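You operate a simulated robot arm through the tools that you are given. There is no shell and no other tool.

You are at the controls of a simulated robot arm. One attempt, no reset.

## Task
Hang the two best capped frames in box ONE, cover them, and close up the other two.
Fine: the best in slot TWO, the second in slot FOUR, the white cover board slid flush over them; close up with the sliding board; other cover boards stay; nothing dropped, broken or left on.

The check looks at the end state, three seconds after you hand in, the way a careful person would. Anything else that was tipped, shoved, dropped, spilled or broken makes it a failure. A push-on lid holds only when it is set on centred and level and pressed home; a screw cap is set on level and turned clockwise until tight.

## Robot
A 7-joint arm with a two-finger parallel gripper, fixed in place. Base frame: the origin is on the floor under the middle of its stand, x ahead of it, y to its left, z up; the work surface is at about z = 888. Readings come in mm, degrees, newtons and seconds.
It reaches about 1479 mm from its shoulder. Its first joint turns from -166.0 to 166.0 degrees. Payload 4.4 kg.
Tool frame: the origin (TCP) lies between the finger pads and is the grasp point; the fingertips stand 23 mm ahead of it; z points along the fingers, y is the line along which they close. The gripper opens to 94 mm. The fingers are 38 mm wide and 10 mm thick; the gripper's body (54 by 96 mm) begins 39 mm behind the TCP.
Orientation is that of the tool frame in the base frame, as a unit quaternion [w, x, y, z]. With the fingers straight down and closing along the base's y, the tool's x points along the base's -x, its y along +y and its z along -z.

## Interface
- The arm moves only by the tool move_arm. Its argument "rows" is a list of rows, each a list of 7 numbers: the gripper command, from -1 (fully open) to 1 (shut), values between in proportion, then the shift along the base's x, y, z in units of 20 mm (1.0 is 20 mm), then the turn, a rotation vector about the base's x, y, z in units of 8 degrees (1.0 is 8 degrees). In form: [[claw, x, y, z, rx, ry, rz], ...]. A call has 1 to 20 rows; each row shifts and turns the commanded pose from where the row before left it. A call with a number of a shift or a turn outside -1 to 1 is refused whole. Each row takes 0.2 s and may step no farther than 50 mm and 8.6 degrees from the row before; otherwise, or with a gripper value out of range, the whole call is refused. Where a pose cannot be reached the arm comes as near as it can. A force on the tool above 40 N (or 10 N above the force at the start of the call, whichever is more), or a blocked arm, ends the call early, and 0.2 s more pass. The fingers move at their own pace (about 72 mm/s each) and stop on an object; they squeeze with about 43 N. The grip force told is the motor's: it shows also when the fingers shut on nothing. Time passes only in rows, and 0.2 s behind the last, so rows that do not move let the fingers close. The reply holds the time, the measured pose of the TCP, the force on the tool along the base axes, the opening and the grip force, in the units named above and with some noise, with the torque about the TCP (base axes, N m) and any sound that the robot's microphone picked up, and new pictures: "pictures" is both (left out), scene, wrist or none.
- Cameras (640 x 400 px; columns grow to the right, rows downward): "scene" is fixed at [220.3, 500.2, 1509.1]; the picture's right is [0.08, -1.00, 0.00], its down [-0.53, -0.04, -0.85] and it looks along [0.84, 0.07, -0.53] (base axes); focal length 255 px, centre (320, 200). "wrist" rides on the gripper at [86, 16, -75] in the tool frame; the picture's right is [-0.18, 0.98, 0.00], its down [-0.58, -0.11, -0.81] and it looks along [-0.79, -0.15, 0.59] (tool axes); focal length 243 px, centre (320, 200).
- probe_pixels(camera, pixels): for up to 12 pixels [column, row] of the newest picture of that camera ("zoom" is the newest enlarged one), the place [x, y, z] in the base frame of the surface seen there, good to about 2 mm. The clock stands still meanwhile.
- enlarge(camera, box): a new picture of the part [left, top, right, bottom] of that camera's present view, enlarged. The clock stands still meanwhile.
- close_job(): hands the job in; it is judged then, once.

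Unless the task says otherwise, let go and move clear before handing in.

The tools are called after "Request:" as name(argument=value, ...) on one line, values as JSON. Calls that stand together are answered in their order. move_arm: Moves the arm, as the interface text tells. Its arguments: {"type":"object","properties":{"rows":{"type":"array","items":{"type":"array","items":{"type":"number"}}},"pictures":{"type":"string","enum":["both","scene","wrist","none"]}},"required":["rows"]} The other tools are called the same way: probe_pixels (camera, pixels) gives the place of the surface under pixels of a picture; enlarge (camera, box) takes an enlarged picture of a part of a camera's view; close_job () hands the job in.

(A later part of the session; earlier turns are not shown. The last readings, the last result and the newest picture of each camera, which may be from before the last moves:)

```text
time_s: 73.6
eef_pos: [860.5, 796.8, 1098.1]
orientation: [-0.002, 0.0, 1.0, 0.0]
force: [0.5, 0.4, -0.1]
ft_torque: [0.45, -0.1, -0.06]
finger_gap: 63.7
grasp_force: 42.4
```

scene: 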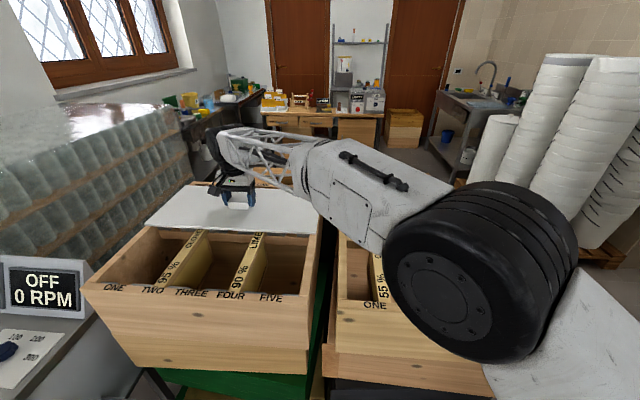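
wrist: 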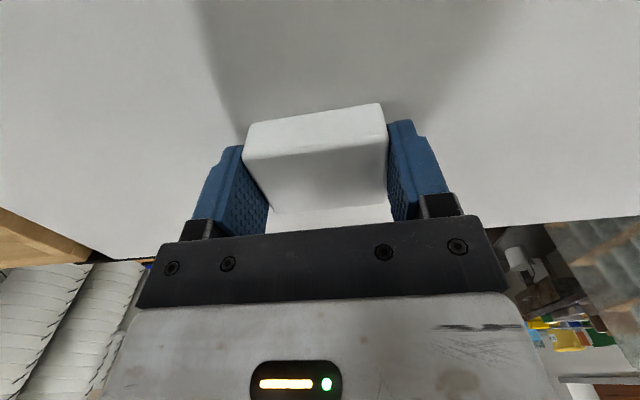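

Cover slides freely. Continue toward x≈680.

Request:
move_arm(rows=[[1, -0.7, 0, 0, 0, 0, 0], [1, -0.8, 0, 0, 0, 0, 0], [1, -0.8, 0, 0, 0, 0, 0], [1, -0.8, 0, 0, 0, 0, 0], [1, -0.8, 0, 0, 0, 0, 0], [1, -0.8, 0, 0, 0, 0, 0], [1, -0.8, 0, 0, 0, 0, 0], [1, -0.8, 0, 0, 0, 0, 0], [1, -0.8, 0, 0, 0, 0, 0], [1, -0.8, 0, 0, 0, 0, 0], [1, -0.6, 0, 0, 0, 0, 0], [1, -0.3, 0, 0, 0, 0, 0], [1, 0, 0, 0, 0, 0, 0]], pictures="both")

```text
time_s: 76.4
eef_pos: [685.4, 795.7, 1096.7]
orientation: [-0.001, -0.001, 1.0, 0.0]
force: [0.5, 0.4, -0.4]
ft_torque: [-0.09, 0.07, 0.02]
finger_gap: 63.5
grasp_force: 42.5
```

scene: 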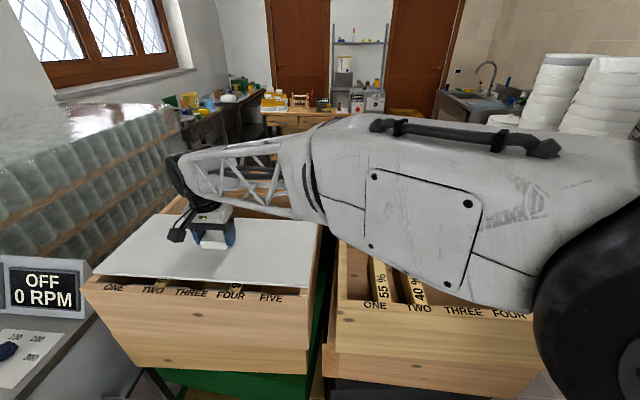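
wrist: 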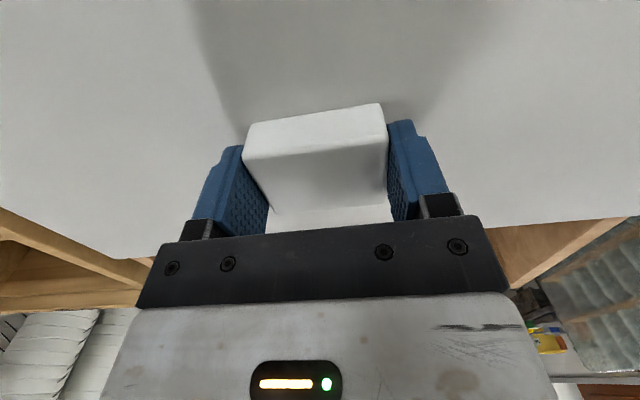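

I'll measure the cover's front edge and corners now.

Request:
enlarge(camera="scene", box=[80, 200, 330, 320])

Request:
probe_pixels(camera="scene", pixels=[[94, 276], [110, 275], [150, 277], [200, 280], [250, 283], [300, 286], [312, 286], [318, 240], [308, 285], [315, 260], [319, 228], [150, 240]])

```text
2.56 times, centred on (205, 260) of scene
```

zoom: 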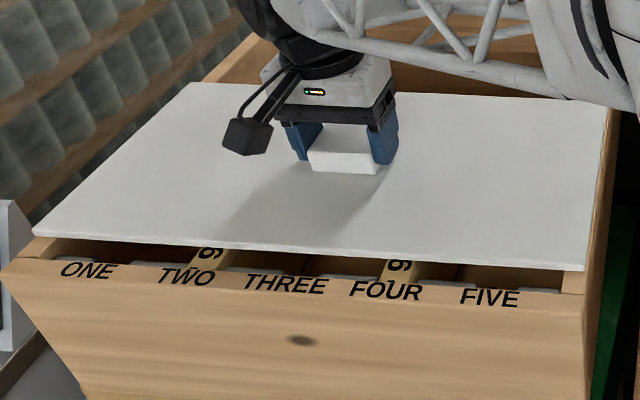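

```text
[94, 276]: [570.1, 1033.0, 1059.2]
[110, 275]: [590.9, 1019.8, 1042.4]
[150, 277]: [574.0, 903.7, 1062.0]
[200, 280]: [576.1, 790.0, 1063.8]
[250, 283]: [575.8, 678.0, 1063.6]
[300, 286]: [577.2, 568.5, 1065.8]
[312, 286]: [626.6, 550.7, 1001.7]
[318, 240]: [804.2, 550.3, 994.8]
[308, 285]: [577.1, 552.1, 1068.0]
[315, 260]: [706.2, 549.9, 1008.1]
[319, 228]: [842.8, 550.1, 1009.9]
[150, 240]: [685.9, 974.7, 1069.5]
```

Front edge is at x≈576 (cover centre ≈686). The bay is 555–780, so I'll slide 19 mm more to centre the cover over it.

Request:
move_arm(rows=[[1, -0.4, 0, 0, 0, 0, 0], [1, -0.35, 0, 0, 0, 0, 0], [1, -0.2, 0, 0, 0, 0, 0], [1, 0, 0, 0, 0, 0, 0], [1, 0, 0, 0, 0, 0, 0]], pictures="both")

Request:
probe_pixels(camera="scene", pixels=[[88, 282], [110, 280], [110, 282], [150, 283], [200, 286], [250, 289], [300, 292], [200, 284], [250, 287], [300, 290], [150, 281], [305, 291]])

Request:
enlarge(camera="scene", box=[80, 200, 330, 320])

```text
time_s: 77.6
eef_pos: [666.0, 796.4, 1096.8]
orientation: [-0.001, 0.0, 1.0, 0.0]
force: [-1.1, 1.0, 1.2]
ft_torque: [-0.36, 0.14, -0.13]
finger_gap: 63.7
grasp_force: 43.1
```

scene: 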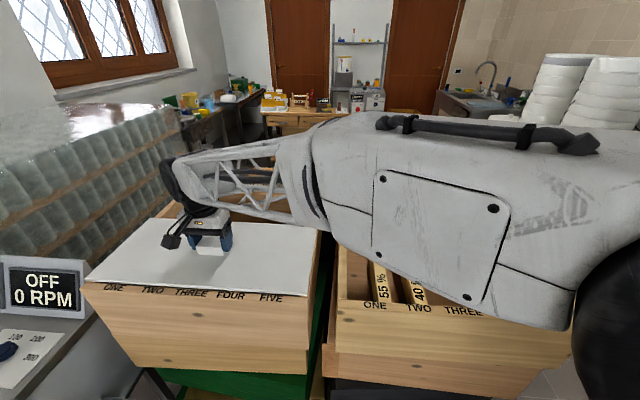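
wrist: 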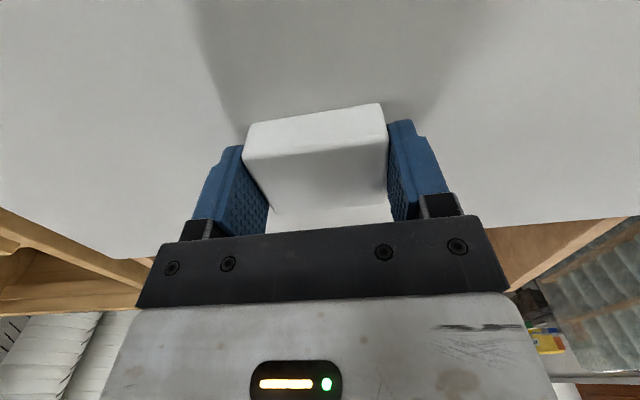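

```text
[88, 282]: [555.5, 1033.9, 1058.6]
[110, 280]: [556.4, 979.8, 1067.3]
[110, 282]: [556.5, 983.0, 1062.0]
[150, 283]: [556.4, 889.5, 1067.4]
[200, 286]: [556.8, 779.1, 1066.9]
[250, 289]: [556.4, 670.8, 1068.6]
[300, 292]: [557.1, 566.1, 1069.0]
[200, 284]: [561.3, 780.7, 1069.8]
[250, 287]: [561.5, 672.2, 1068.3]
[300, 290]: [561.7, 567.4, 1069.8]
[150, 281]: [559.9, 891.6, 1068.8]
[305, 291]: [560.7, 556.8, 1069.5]
```

```text
2.56 times, centred on (205, 260) of scene
```

zoom: 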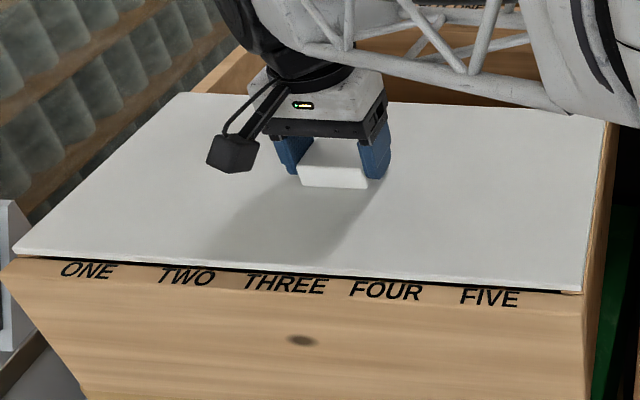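

The front edge now sits evenly at x≈556.5, right behind the labels, covering the bay. Release the handle and rise.

Request:
move_arm(rows=[[0, 0, 0, 0, 0, 0, 0], [-0.6, 0, 0, 0, 0, 0, 0], [-1, 0, 0, 0, 0, 0, 0], [-1, 0, 0, 0, 0, 0, 0], [-1, 0, 0, 0.5, 0, 0, 0], [-1, 0, 0, 1, 0, 0, 0], [-1, 0, 0, 1, 0, 0, 0], [-1, 0, 0, 1, 0, 0, 0], [-1, 0, 0, 1, 0, 0, 0], [-1, 0, 0, 1, 0, 0, 0], [-1, 0, 0, 1, 0, 0, 0], [-1, 0, 0, 0, 0, 0, 0]], pictures="both")

```text
time_s: 80.2
eef_pos: [666.0, 796.0, 1228.3]
orientation: [-0.002, 0.0, 1.0, 0.0]
force: [0.4, 0.0, 0.1]
ft_torque: [0.01, 0.03, 0.0]
finger_gap: 94.0
grasp_force: 0.1
```

scene: 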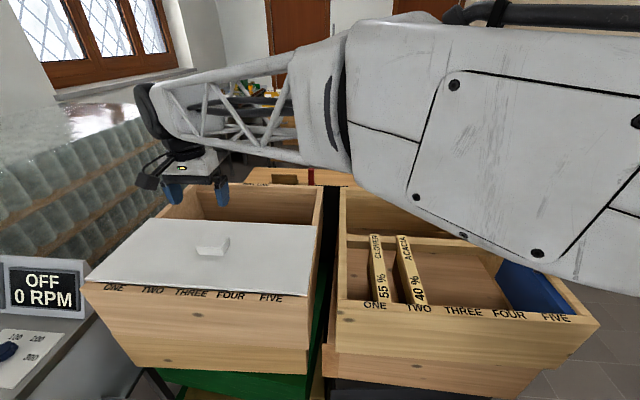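
wrist: 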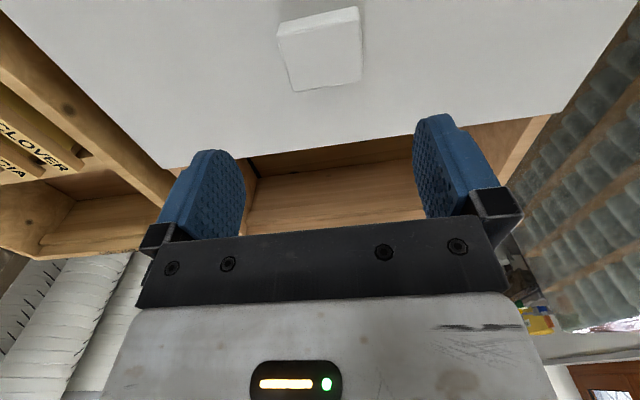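

Cover lies flat over both frames. Next, travel to the blue sliding board's knob at about (662, 37).

Request:
move_arm(rows=[[-1, 0, -1, 0, 0, 0, 0], [-1, 0, -1, 0, 0, 0, 0], [-1, 0, -1, 0, 0, 0, 0], [-1, 0, -1, 0, 0, 0, 0], [-1, 0, -1, 0, 0, 0, 0], [-1, 0, -1, 0, 0, 0, 0], [-1, 0, -1, 0, 0, 0, 0], [-1, 0, -1, 0, 0, 0, 0], [-1, 0, -1, 0, 0, 0, 0], [-1, 0, -1, 0, 0, 0, 0], [-1, 0, -1, 0, 0, 0, 0], [-1, 0, -1, 0, 0, 0, 0], [-1, 0, -1, 0, 0, 0, 0], [-1, 0, -1, 0, 0, 0, 0], [-1, 0, -1, 0, 0, 0, 0], [-1, 0, -1, 0, 0, 0, 0], [-1, 0, -1, 0, 0, 0, 0], [-1, 0, -1, 0, 0, 0, 0], [-1, 0, -1, 0, 0, 0, 0], [-1, 0, -1, 0, 0, 0, 0]], pictures="none")

Request:
move_arm(rows=[[-1, 0, -1, 0, 0, 0, 0], [-1, 0, -1, 0, 0, 0, 0], [-1, 0, -1, 0, 0, 0, 0], [-1, 0, -1, 0, 0, 0, 0], [-1, 0, -1, 0, 0, 0, 0], [-1, 0, -1, 0, 0, 0, 0], [-1, 0, -1, 0, 0, 0, 0], [-1, 0, -1, 0, 0, 0, 0], [-1, 0, -1, 0, 0, 0, 0], [-1, 0, -1, 0, 0, 0, 0], [-1, 0, -1, 0, 0, 0, 0], [-1, 0, -1, 0, 0, 0, 0], [-1, 0, -1, 0, 0, 0, 0], [-1, 0, -1, 0, 0, 0, 0], [-1, 0, -1, 0, 0, 0, 0], [-1, 0, -0.5, 0, 0, 0, 0], [-1, 0, 0, 0, 0, 0, 0]], pictures="both")

```text
time_s: 84.4
eef_pos: [666.2, 394.9, 1226.2]
orientation: [-0.002, 0.0, 1.0, 0.0]
force: [-0.1, -0.6, -0.1]
ft_torque: [0.01, -0.03, 0.02]
finger_gap: 94.2
grasp_force: 0.0
```

```text
time_s: 88.0
eef_pos: [665.8, 85.6, 1227.2]
orientation: [-0.002, 0.001, 1.0, -0.001]
force: [0.1, 0.1, 0.5]
ft_torque: [0.03, 0.02, 0.01]
finger_gap: 94.0
grasp_force: 0.0
```

scene: 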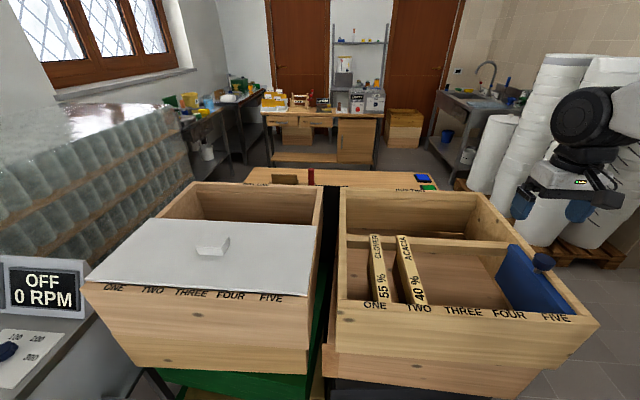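
wrist: 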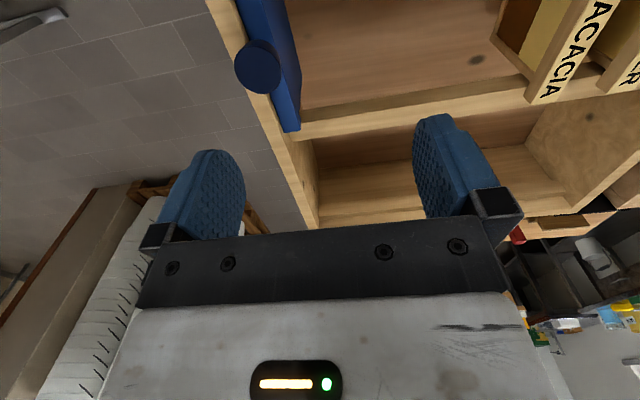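

Good view of the board and knob (wrist ~258,65). I'll enlarge and probe for knob centre, board faces and rail contact.

Request:
enlarge(camera="wrist", box=[200, 0, 360, 150])

Request:
probe_pixels(camera="wrist", pixels=[[240, 62], [258, 56], [276, 60], [258, 42], [250, 75], [270, 75], [285, 80], [295, 80], [290, 128], [300, 128], [285, 130], [310, 120]])

Request:
enlarge(camera="scene", box=[480, 230, 600, 330])

Request:
probe_pixels(camera="zoom", pixels=[[330, 150], [315, 155], [370, 155], [345, 175], [335, 190], [330, 205], [345, 135], [385, 150], [150, 75], [140, 85], [130, 60], [470, 400]])

```text
2.67 times, centred on (280, 75) of wrist
```

zoom: 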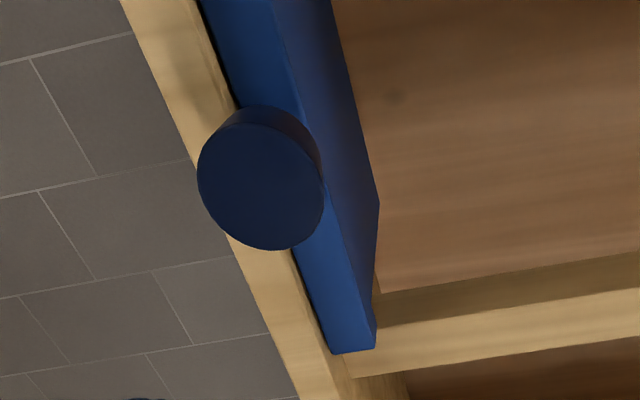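

```text
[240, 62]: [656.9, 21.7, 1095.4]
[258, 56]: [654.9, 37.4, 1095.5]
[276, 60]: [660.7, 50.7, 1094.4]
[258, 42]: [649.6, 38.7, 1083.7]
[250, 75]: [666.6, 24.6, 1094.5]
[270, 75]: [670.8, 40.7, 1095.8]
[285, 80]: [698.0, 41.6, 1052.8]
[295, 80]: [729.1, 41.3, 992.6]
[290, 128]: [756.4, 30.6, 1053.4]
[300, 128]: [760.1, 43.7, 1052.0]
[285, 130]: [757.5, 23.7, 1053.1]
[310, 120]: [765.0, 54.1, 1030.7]
```

```text
4.00 times, centred on (540, 280) of scene
```

zoom: 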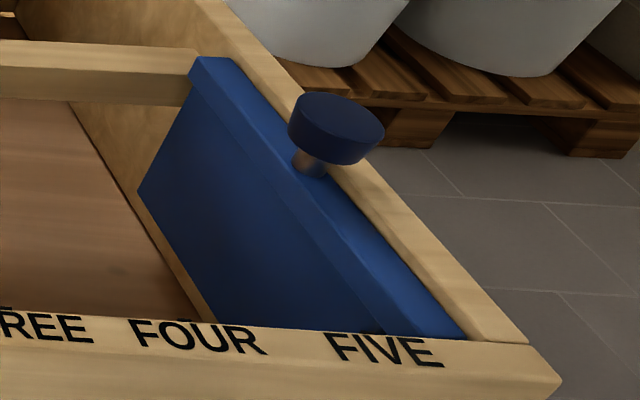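

```text
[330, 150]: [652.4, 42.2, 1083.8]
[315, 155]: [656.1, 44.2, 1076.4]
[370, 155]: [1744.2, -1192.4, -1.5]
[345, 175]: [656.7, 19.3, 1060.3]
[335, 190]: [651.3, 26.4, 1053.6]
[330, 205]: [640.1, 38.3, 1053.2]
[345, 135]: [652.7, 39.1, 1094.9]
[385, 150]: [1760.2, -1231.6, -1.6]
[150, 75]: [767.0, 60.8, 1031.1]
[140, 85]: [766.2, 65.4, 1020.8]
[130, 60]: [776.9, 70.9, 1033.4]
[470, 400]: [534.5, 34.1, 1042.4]
```

The board's bar is y 23–44, resting on the rails; knob centre ≈ (664, 36.5), z 1078–1095 with a stem below. I'll go above it.

Request:
move_arm(rows=[[-0.5, -0.02, -0.5, -0.9, 0, 0, 0], [-0.5, -0.02, -0.5, -0.9, 0, 0, 0], [-0.5, -0.02, -0.5, -0.9, 0, 0, 0], [-0.5, -0.02, -0.5, -0.9, 0, 0, 0], [-0.5, -0.02, -0.45, -0.9, 0, 0, 0], [-0.5, 0, 0, 0, 0, 0, 0]], pictures="both")

```text
time_s: 89.4
eef_pos: [663.3, 37.6, 1137.9]
orientation: [-0.002, 0.0, 1.0, 0.001]
force: [-0.4, -0.5, -0.4]
ft_torque: [0.0, -0.01, -0.02]
finger_gap: 70.6
grasp_force: 0.0
```

scene: 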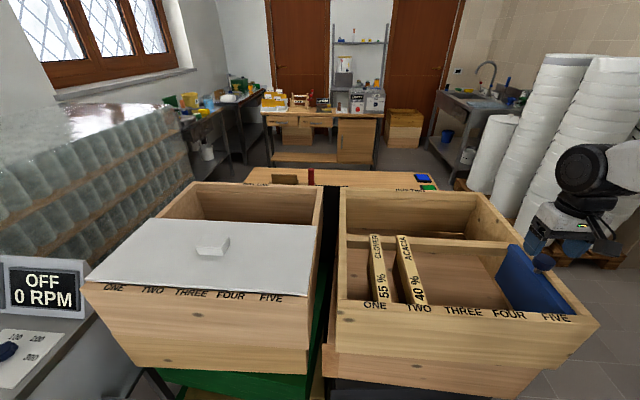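
wrist: 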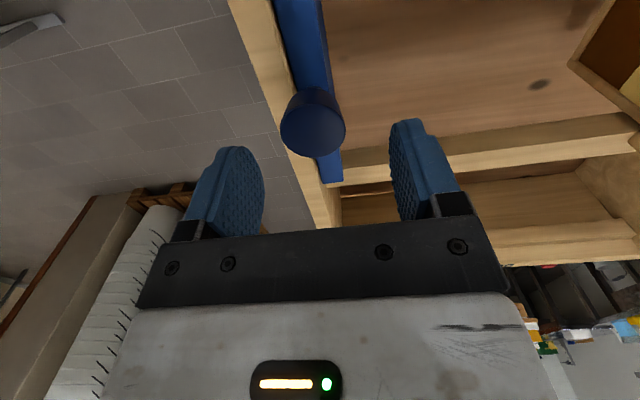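

Centred on the knob. Descend to z≈1090.

Request:
move_arm(rows=[[-0.5, 0, -0.04, -0.8, 0, 0, 0], [-0.5, 0, 0, -0.8, 0, 0, 0], [-0.5, 0, 0, -0.5, 0, 0, 0], [-0.5, 0, 0, -0.3, 0, 0, 0], [-0.5, 0, 0, 0, 0, 0, 0]], pictures="both")

```text
time_s: 90.6
eef_pos: [664.2, 35.3, 1088.3]
orientation: [-0.002, 0.0, 1.0, 0.0]
force: [-0.2, 0.3, -0.4]
ft_torque: [-0.02, 0.0, 0.0]
finger_gap: 70.4
grasp_force: 0.0
```

scene: 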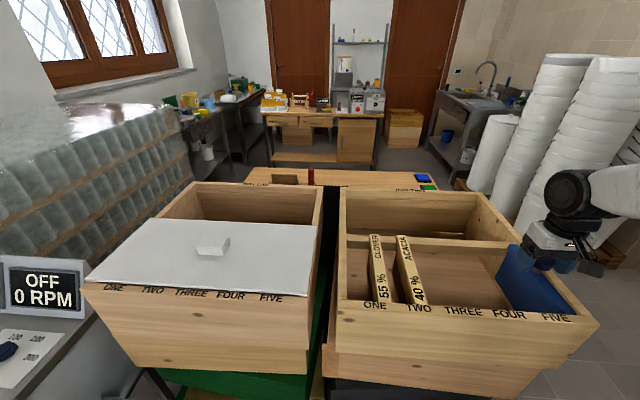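
wrist: 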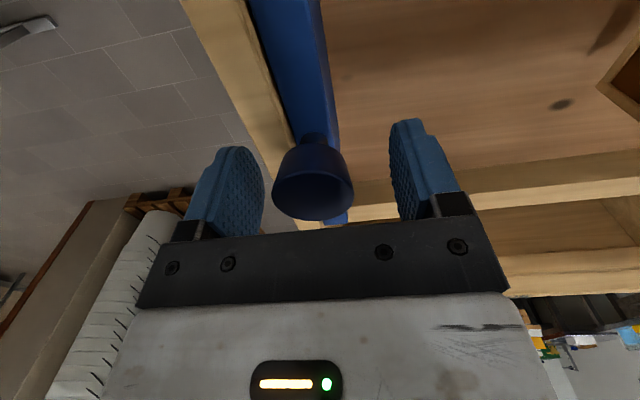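

Knob is between the pads. Close.

Request:
move_arm(rows=[[0, 0, 0, 0, 0, 0, 0], [0.6, 0, 0, 0, 0, 0, 0], [1, 0, 0, 0, 0, 0, 0], [1, 0, 0, 0, 0, 0, 0], [1, 0, 0, 0, 0, 0, 0]], pictures="both")

```text
time_s: 91.8
eef_pos: [663.7, 36.1, 1088.6]
orientation: [-0.001, 0.0, 1.0, 0.0]
force: [0.4, 0.3, -1.5]
ft_torque: [0.01, 0.01, -0.01]
finger_gap: 39.2
grasp_force: 44.9
```

scene: 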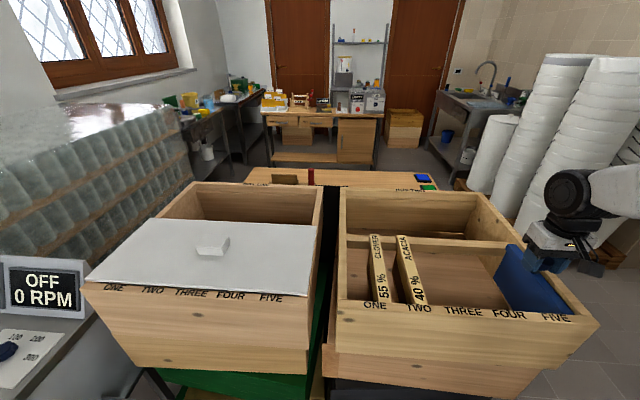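
wrist: 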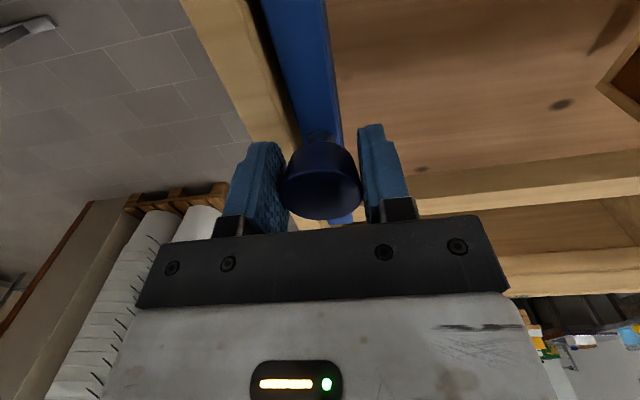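

Knob gripped (39 mm, 45 N). I'll slide the board in +y slightly and check it follows on the rails.

Request:
move_arm(rows=[[1, 0, 0.2, 0, 0, 0, 0], [1, 0, 0.4, 0, 0, 0, 0], [1, 0, 0.5, 0, 0, 0, 0], [1, 0, 0.5, 0, 0, 0, 0], [1, 0, 0, 0, 0, 0, 0]], pictures="both")

```text
time_s: 93.0
eef_pos: [664.2, 67.0, 1090.2]
orientation: [-0.002, 0.0, 1.0, 0.0]
force: [4.8, -0.2, 7.2]
ft_torque: [0.0, 0.08, -0.04]
finger_gap: 39.0
grasp_force: 45.3
```

scene: 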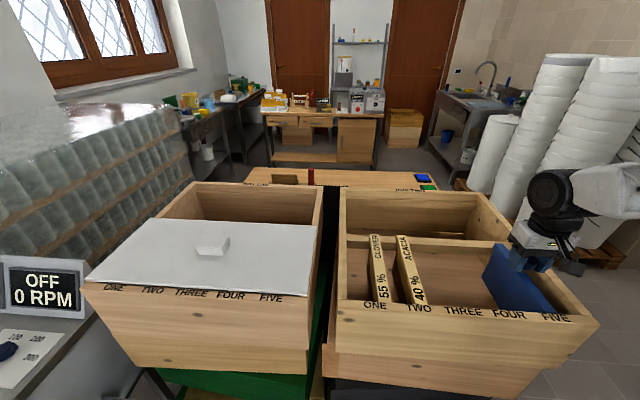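
wrist: 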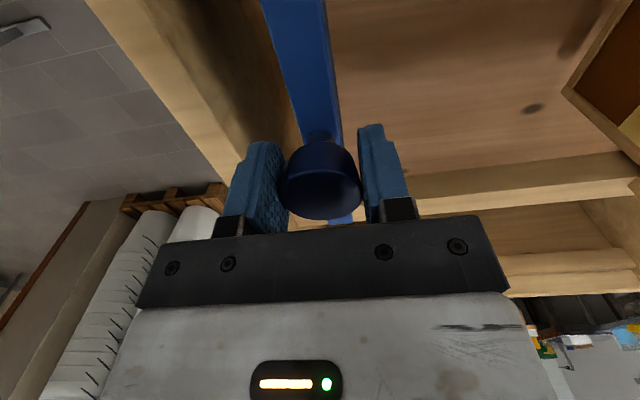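

The board follows; there is a mild 7 N downward load, so I'll ease up ~1 mm and continue sliding to y≈260.

Request:
move_arm(rows=[[1, 0.02, 0.3, 0.05, 0, 0, 0], [1, 0, 0.6, 0, 0, 0, 0], [1, 0, 0.7, 0, 0, 0, 0], [1, 0, 0.7, 0, 0, 0, 0], [1, 0, 0.7, 0, 0, 0, 0], [1, 0, 0, 0, 0, 0, 0]], pictures="both")

```text
time_s: 94.4
eef_pos: [664.0, 127.9, 1088.5]
orientation: [-0.003, 0.0, 1.0, -0.001]
force: [-21.9, 0.5, -6.6]
ft_torque: [-0.02, -0.18, -0.06]
finger_gap: 39.0
grasp_force: 44.9
```

scene: 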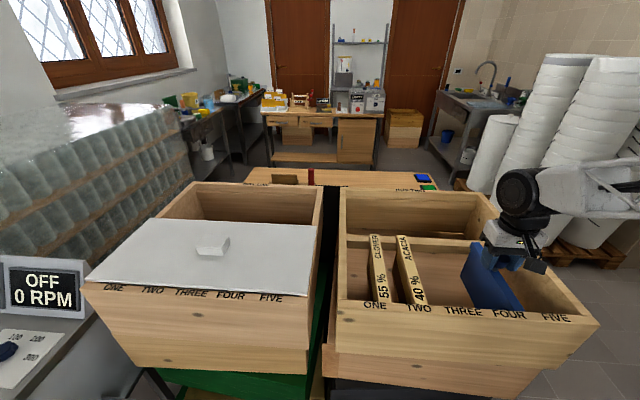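
wrist: 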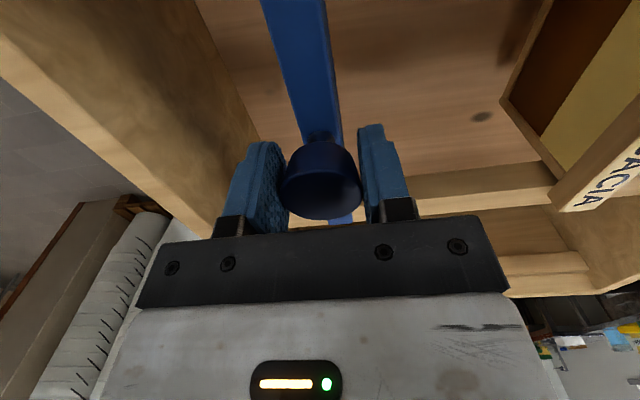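

The board is rigidly guided (−22 N in x from a 0.4 mm shift), so it runs on a slide along y. I'll undo most of that shift and continue.

Request:
move_arm(rows=[[1, -0.016, 0, -0.02, 0, 0, 0], [1, 0, 0.3, 0, 0, 0, 0], [1, 0, 0.5, 0, 0, 0, 0], [1, 0, 0, 0, 0, 0, 0]], pictures="none")

```text
time_s: 95.4
eef_pos: [663.4, 143.0, 1088.1]
orientation: [-0.003, 0.001, 1.0, 0.0]
force: [7.0, -1.3, -18.6]
ft_torque: [-0.04, -0.05, -0.14]
finger_gap: 39.0
grasp_force: 44.6
```

Now the tool is pulling up (−18.6 N); I'll lower ~0.8 mm and shift x +0.1 mm to relieve, then check.

Request:
move_arm(rows=[[1, 0.004, 0, -0.04, 0, 0, 0], [1, 0, 0, 0, 0, 0, 0]], pictures="none")

```text
time_s: 96.0
eef_pos: [663.9, 142.6, 1089.3]
orientation: [-0.001, 0.0, 1.0, 0.001]
force: [-1.1, -0.3, -8.1]
ft_torque: [0.06, 0.17, -0.05]
finger_gap: 39.1
grasp_force: 45.0
```

Request:
move_arm(rows=[[1, 0, 0.3, -0.03, 0, 0, 0], [1, 0, 0.6, 0, 0, 0, 0], [1, 0, 0.6, 0, 0, 0, 0], [1, 0, 0.5, 0, 0, 0, 0], [1, 0, 0, 0, 0, 0, 0]], pictures="none")

```text
time_s: 97.2
eef_pos: [663.5, 184.3, 1088.2]
orientation: [-0.001, 0.0, 1.0, -0.001]
force: [8.1, -0.4, 12.8]
ft_torque: [0.0, 0.05, -0.03]
finger_gap: 39.3
grasp_force: 45.0
```

Request:
move_arm(rows=[[1, 0.005, 0.3, 0.04, 0, 0, 0], [1, 0, 0.6, 0, 0, 0, 0], [1, 0, 0.6, 0, 0, 0, 0], [1, 0, 0.5, 0, 0, 0, 0], [1, 0, 0, 0, 0, 0, 0]], pictures="both")

```text
time_s: 98.4
eef_pos: [663.2, 224.6, 1089.5]
orientation: [-0.002, 0.0, 1.0, -0.001]
force: [5.7, -0.8, 8.8]
ft_torque: [-0.03, 0.2, 0.05]
finger_gap: 39.1
grasp_force: 44.6
```

scene: 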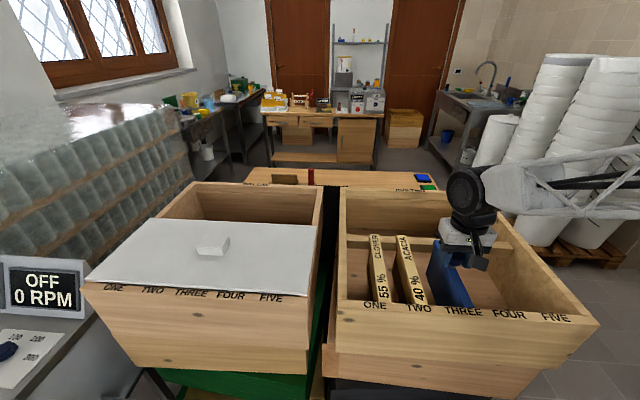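
wrist: 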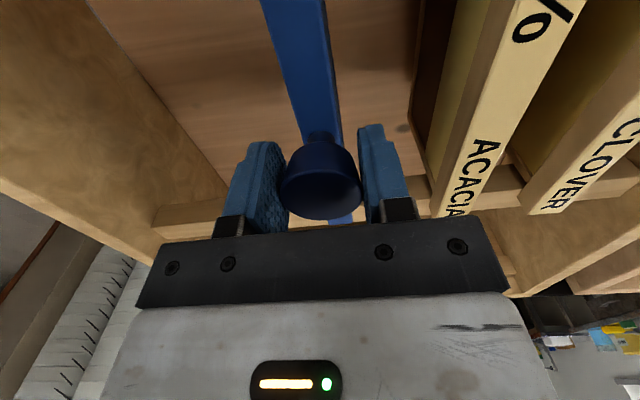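

I'll measure the board's face and ACACIA's near face from this view.

Request:
probe_pixels(camera="wrist", pixels=[[285, 50], [300, 50], [315, 50], [325, 50], [330, 60], [336, 80], [470, 100], [480, 100], [500, 100], [515, 100], [460, 130], [275, 50]])

Request:
probe_pixels(camera="scene", pixels=[[432, 242], [438, 242], [444, 245], [455, 300], [462, 302], [468, 303], [403, 240], [398, 240], [415, 295], [425, 297], [430, 260], [440, 290]])

Request:
enlarge(camera="scene", box=[350, 220, 510, 320])

```text
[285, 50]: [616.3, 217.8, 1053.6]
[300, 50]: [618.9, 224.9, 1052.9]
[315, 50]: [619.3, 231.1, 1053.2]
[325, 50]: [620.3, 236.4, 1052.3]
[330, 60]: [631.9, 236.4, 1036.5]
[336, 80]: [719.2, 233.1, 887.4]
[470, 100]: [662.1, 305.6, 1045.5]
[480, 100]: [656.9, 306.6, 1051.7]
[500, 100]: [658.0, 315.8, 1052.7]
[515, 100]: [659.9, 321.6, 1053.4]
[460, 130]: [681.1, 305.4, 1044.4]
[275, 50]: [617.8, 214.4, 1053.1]
```

```text
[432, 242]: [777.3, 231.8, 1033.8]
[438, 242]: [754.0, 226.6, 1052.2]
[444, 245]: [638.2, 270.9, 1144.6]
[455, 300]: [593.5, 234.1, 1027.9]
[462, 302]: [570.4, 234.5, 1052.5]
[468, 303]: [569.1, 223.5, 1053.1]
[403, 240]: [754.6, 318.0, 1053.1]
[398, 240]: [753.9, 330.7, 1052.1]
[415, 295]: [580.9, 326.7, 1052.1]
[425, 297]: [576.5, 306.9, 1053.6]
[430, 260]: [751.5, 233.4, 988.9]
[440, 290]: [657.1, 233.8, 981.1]
```

```text
4.00 times, centred on (430, 270) of scene
```

zoom: 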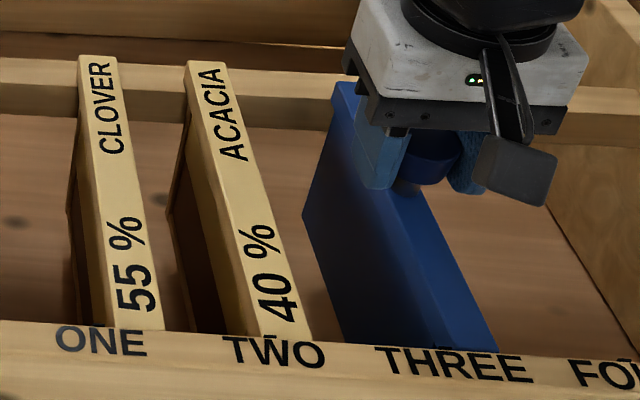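

Board face is at y≈237 and ACACIA's near face at ≈306, so contact comes at TCP y≈293. I'll advance to just before contact, easing x and z loads.

Request:
move_arm(rows=[[1, 0.004, 0.3, 0.03, 0, 0, 0], [1, 0, 0.6, 0, 0, 0, 0], [1, 0, 0.7, 0, 0, 0, 0], [1, 0, 0.7, 0, 0, 0, 0], [1, 0, 0.5, 0, 0, 0, 0], [1, 0, 0.3, 0, 0, 0, 0], [1, 0, 0, 0, 0, 0, 0]], pictures="both")

```text
time_s: 100.0
eef_pos: [663.1, 286.0, 1089.1]
orientation: [-0.003, 0.0, 1.0, 0.0]
force: [-17.7, 1.3, -10.6]
ft_torque: [-0.03, 0.01, -0.06]
finger_gap: 39.1
grasp_force: 44.9
```

scene: 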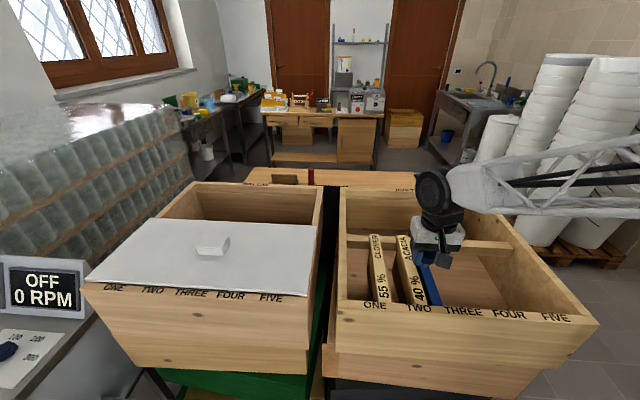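
wrist: 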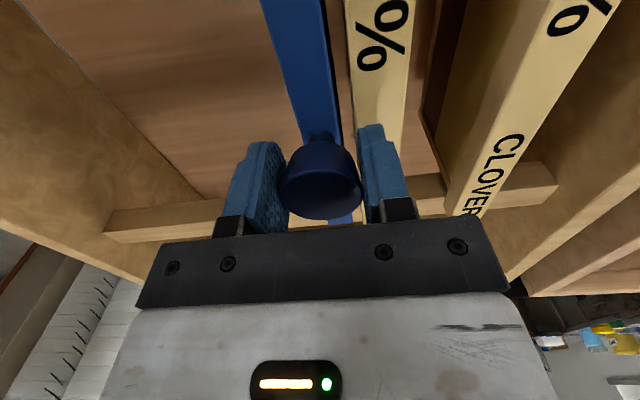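

The right end of the rear rail shows at wrist (555,180); I'll check whether the rail reaches the far wall, and gaps at this point.

Request:
enlarge(camera="wrist", box=[400, 60, 640, 300])

Request:
probe_pixels(camera="wrist", pixels=[[500, 192], [530, 187], [545, 185], [553, 184], [562, 182], [575, 180], [600, 150], [620, 80], [590, 110], [345, 50], [338, 50], [330, 50]])

Request:
enlarge(camera="scene", box=[330, 190, 490, 320])

```text
1.67 times, centred on (520, 180) of wrist
```

zoom: 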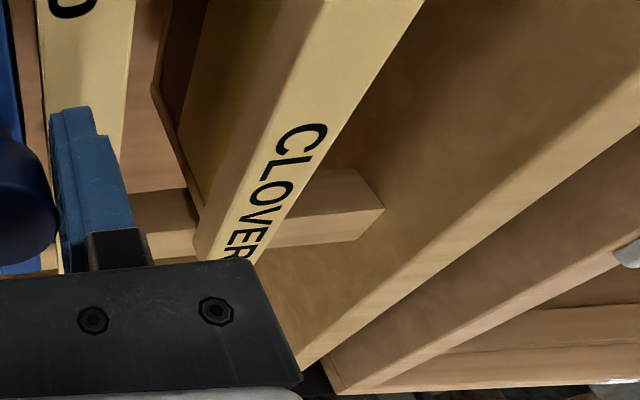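

```text
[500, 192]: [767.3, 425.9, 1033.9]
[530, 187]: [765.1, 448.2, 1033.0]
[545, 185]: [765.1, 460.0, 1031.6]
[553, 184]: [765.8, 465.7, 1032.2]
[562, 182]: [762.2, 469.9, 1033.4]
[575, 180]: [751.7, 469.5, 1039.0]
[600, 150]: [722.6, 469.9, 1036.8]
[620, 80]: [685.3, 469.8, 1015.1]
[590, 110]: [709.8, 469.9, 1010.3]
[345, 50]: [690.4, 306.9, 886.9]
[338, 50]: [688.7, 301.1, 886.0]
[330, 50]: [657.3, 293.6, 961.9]
```

```text
3.08 times, centred on (410, 255) of scene
```

zoom: 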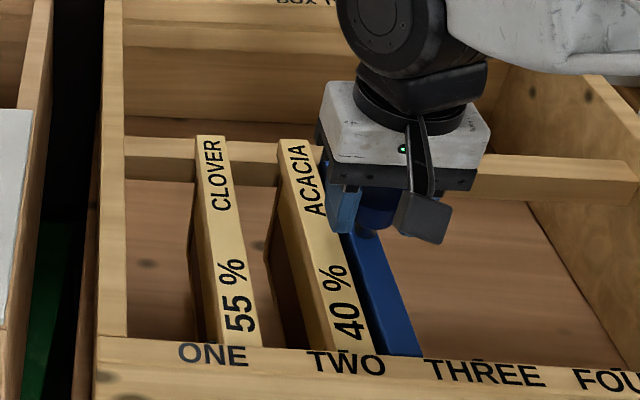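

The rail runs right to the wall (inner wall y≈470), so frames can be pushed safely along it. I'll ease the loads and push the board gently into ACACIA, watching that it stays upright.

Request:
move_arm(rows=[[1, -0.013, 0, -0.04, 0, 0, 0], [1, 0, 0.2, 0, 0, 0, 0], [1, 0, 0.3, 0, 0, 0, 0], [1, 0, 0.3, 0, 0, 0, 0], [1, 0, 0.2, 0, 0, 0, 0], [1, 0, 0, 0, 0, 0, 0]], pictures="both")

Request:
enlarge(camera="scene", box=[330, 190, 490, 320])

```text
time_s: 101.4
eef_pos: [663.5, 306.0, 1089.1]
orientation: [-0.002, 0.0, 1.0, 0.0]
force: [-19.5, -1.3, -7.6]
ft_torque: [0.02, -0.15, -0.12]
finger_gap: 39.3
grasp_force: 45.3
```

scene: 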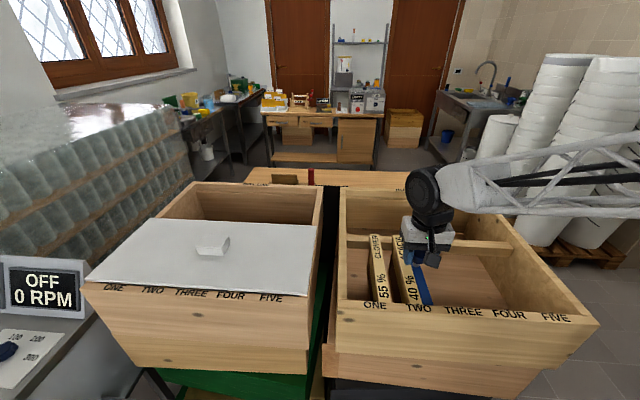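
wrist: 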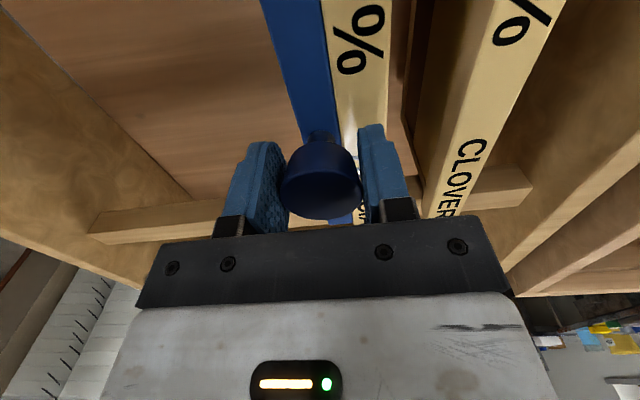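

```text
3.08 times, centred on (410, 255) of scene
```

zoom: 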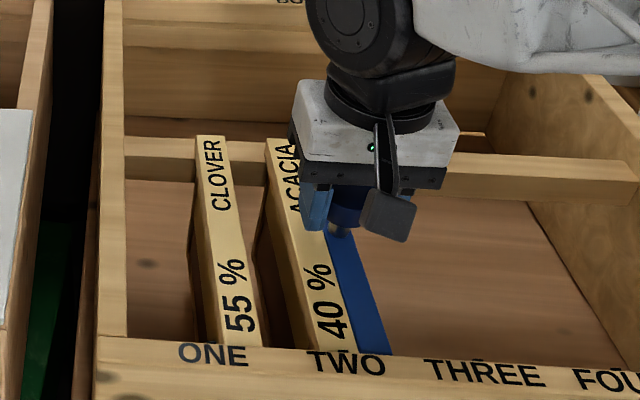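

The board contacts ACACIA and it slides upright. Continue pushing toward CLOVER 55 %, easing x.

Request:
move_arm(rows=[[1, -0.015, 0, -0.03, 0, 0, 0], [1, 0, 0.3, 0, 0, 0, 0], [1, 0, 0.4, 0, 0, 0, 0], [1, 0, 0.4, 0, 0, 0, 0], [1, 0, 0.2, 0, 0, 0, 0], [1, 0, 0, 0, 0, 0, 0]], pictures="both")

Request:
enlarge(camera="scene", box=[330, 190, 490, 320])

```text
time_s: 102.8
eef_pos: [663.4, 332.3, 1090.2]
orientation: [-0.001, 0.0, 1.0, -0.001]
force: [13.5, -0.9, 6.3]
ft_torque: [0.01, -0.02, -0.07]
finger_gap: 39.2
grasp_force: 45.0
```

scene: 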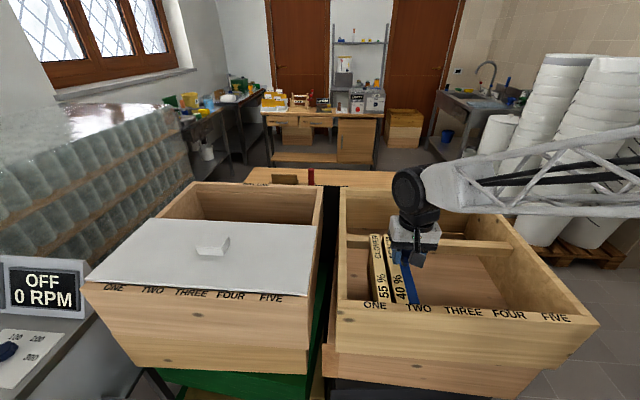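
wrist: 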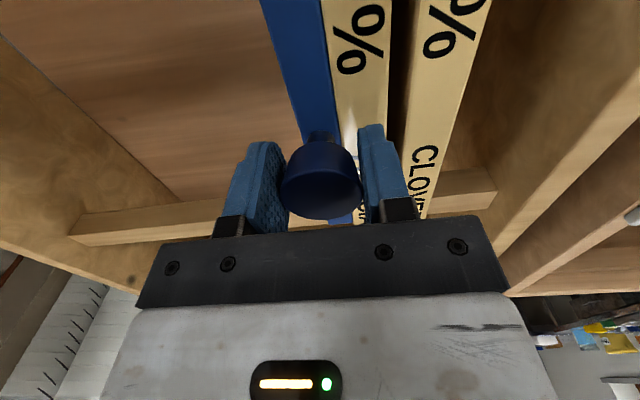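

```text
3.08 times, centred on (410, 255) of scene
```

zoom: 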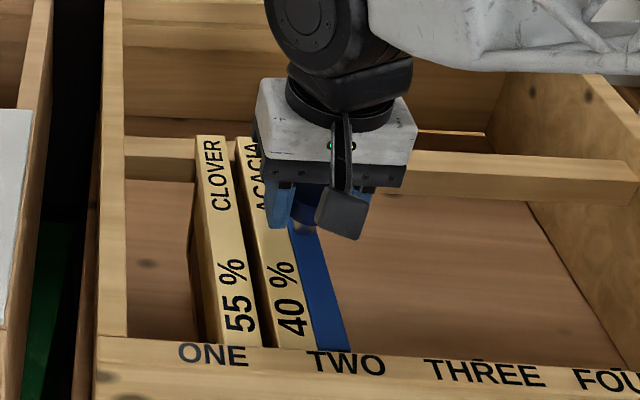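

Frames are ~9 mm apart now and upright. Push about 9 mm more so they meet.

Request:
move_arm(rows=[[1, 0.008, 0.1, 0.02, 0, 0, 0], [1, 0, 0.15, 0, 0, 0, 0], [1, 0, 0.15, 0, 0, 0, 0], [1, 0, 0.1, 0, 0, 0, 0], [1, 0, 0, 0, 0, 0, 0]], pictures="both")

Request:
enlarge(camera="scene", box=[330, 190, 490, 320])

Request:
enlarge(camera="wrist", box=[240, 0, 520, 240])

```text
time_s: 104.0
eef_pos: [663.7, 342.4, 1090.2]
orientation: [-0.002, 0.0, 1.0, 0.0]
force: [6.8, -1.3, 8.4]
ft_torque: [0.02, 0.1, 0.02]
finger_gap: 39.0
grasp_force: 45.1
```

scene: 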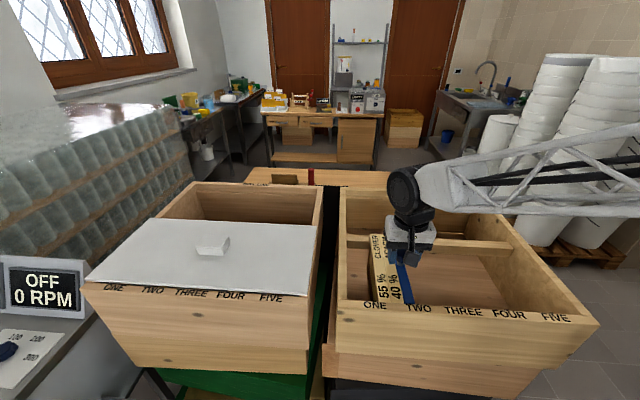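
wrist: 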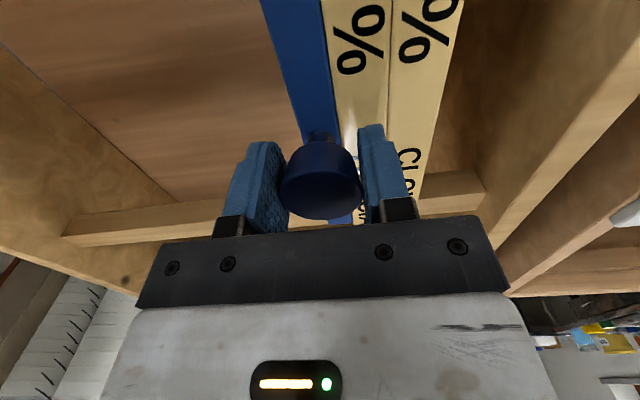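

```text
3.08 times, centred on (410, 255) of scene
```

zoom: 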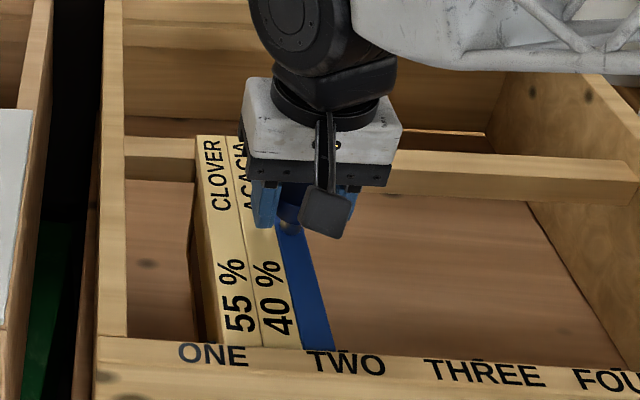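

```text
1.67 times, centred on (380, 120) of wrist
```

zoom: 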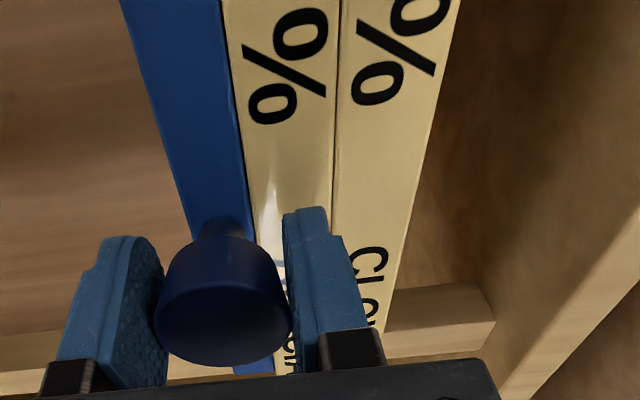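

The two frames and the board now stand together, all upright. A 65 mm void is still left to the wall beyond CLOVER 55 %, so I'll keep sliding the whole pack gently toward the wall so nothing is left open.

Request:
move_arm(rows=[[1, -0.004, 0.2, 0.03, 0, 0, 0], [1, 0, 0.3, 0, 0, 0, 0], [1, 0, 0.4, 0, 0, 0, 0], [1, 0, 0.3, 0, 0, 0, 0], [1, 0, 0.2, 0, 0, 0, 0], [1, 0, 0, 0, 0, 0, 0]], pictures="both")

Request:
enlarge(camera="scene", box=[330, 190, 490, 320])

```text
time_s: 105.4
eef_pos: [663.9, 370.1, 1088.7]
orientation: [-0.002, 0.0, 1.0, 0.0]
force: [10.7, -4.1, -4.3]
ft_torque: [0.03, 0.15, 0.04]
finger_gap: 39.0
grasp_force: 44.8
```

scene: 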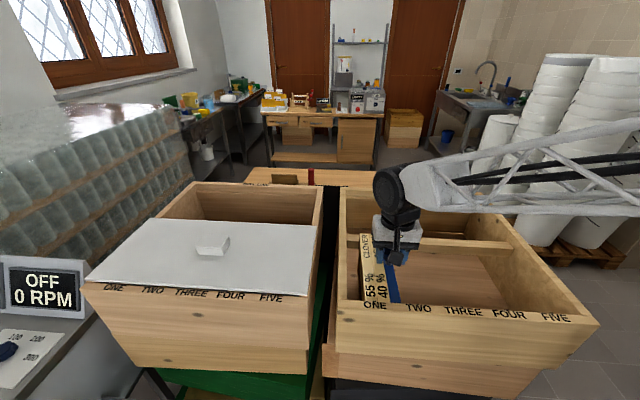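
wrist: 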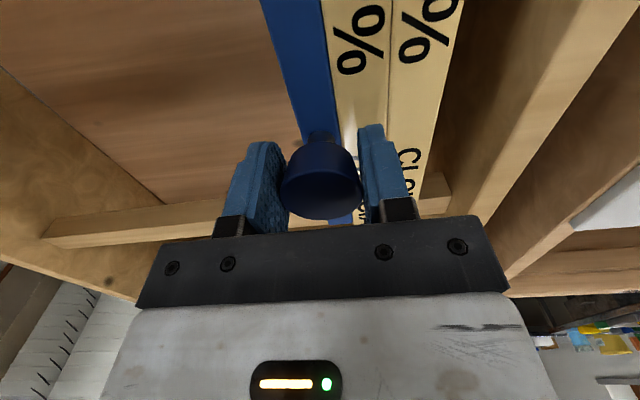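

```text
3.08 times, centred on (410, 255) of scene
```

zoom: 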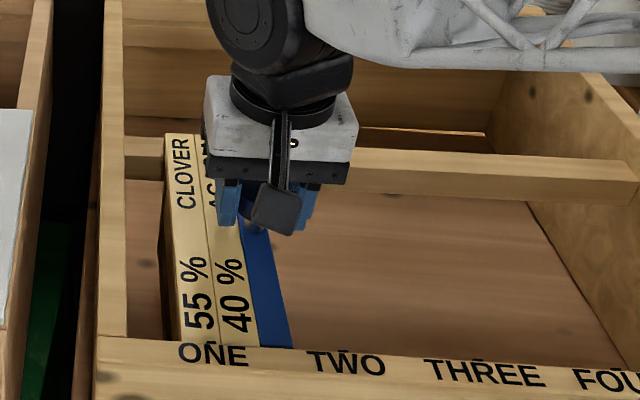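

Sliding smoothly (Fy −4 N), frames upright. About 37 mm remain; I'll go 30 mm then approach slowly.

Request:
move_arm(rows=[[1, -0.006, 0.2, -0.02, 0, 0, 0], [1, 0, 0.3, 0, 0, 0, 0], [1, 0, 0.4, 0, 0, 0, 0], [1, 0, 0.3, 0, 0, 0, 0], [1, 0, 0.2, 0, 0, 0, 0], [1, 0, 0, 0, 0, 0, 0]], pictures="both")

Request:
enlarge(camera="scene", box=[330, 190, 490, 320])

```text
time_s: 106.8
eef_pos: [663.1, 398.2, 1088.6]
orientation: [-0.001, 0.0, 1.0, 0.001]
force: [13.9, -3.4, 0.5]
ft_torque: [0.02, 0.1, 0.03]
finger_gap: 39.2
grasp_force: 45.3
```

scene: 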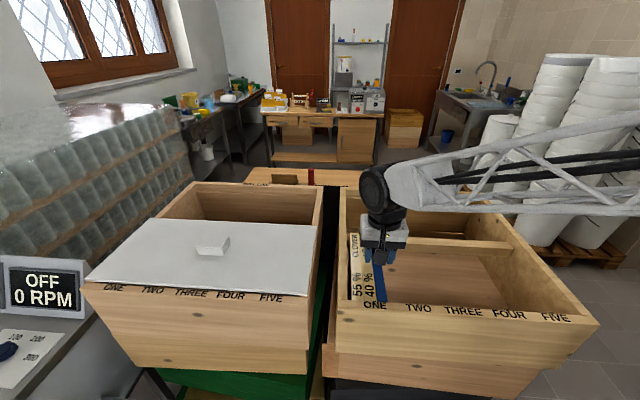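
wrist: 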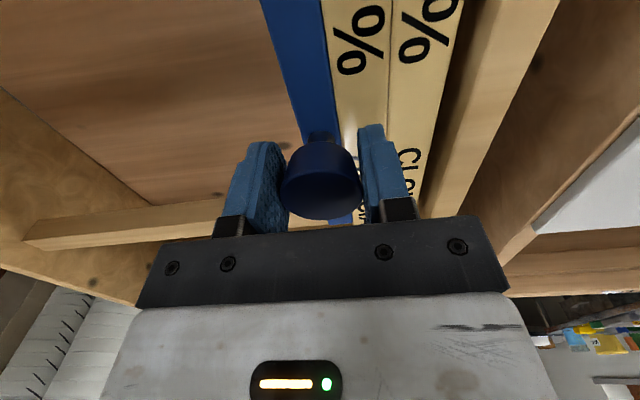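

```text
3.08 times, centred on (410, 255) of scene
```

zoom: 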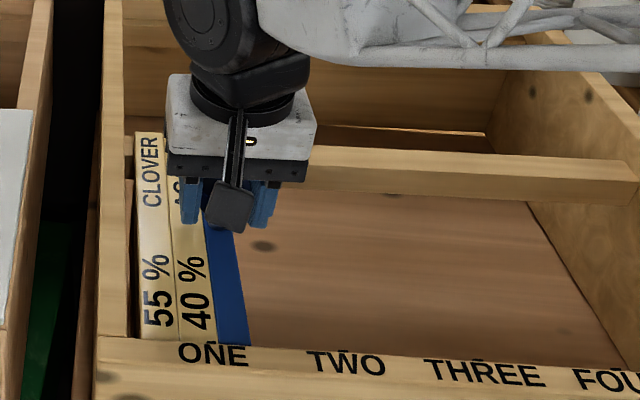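

About 9 mm to the wall. Slow approach now.

Request:
move_arm(rows=[[1, -0.008, 0.08, 0, 0, 0, 0], [1, 0, 0.08, 0, 0, 0, 0], [1, 0, 0.08, 0, 0, 0, 0], [1, 0, 0.06, 0, 0, 0, 0], [1, 0, 0, 0, 0, 0, 0]], pictures="none")

Request:
move_arm(rows=[[1, 0, 0.06, 0, 0, 0, 0], [1, 0, 0, 0, 0, 0, 0]], pictures="wrist")

```text
time_s: 108.0
eef_pos: [664.2, 403.5, 1089.3]
orientation: [-0.002, 0.0, 1.0, 0.0]
force: [13.1, -3.8, -0.4]
ft_torque: [-0.02, 0.2, -0.05]
finger_gap: 38.9
grasp_force: 45.0
```

```text
time_s: 108.6
eef_pos: [664.2, 404.6, 1090.2]
orientation: [-0.002, 0.0, 1.0, 0.0]
force: [15.0, -4.3, -0.5]
ft_torque: [0.01, 0.16, -0.07]
finger_gap: 39.3
grasp_force: 45.0
```

wrist: 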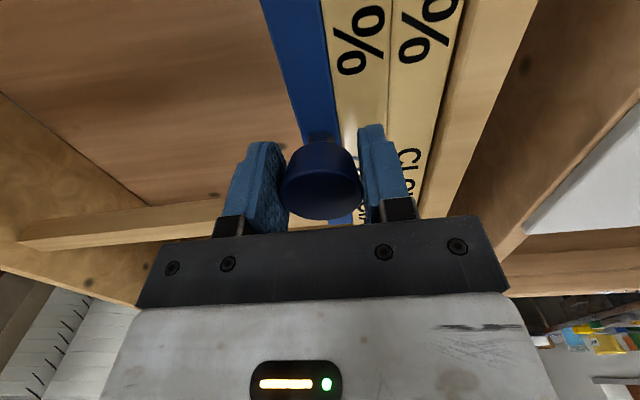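

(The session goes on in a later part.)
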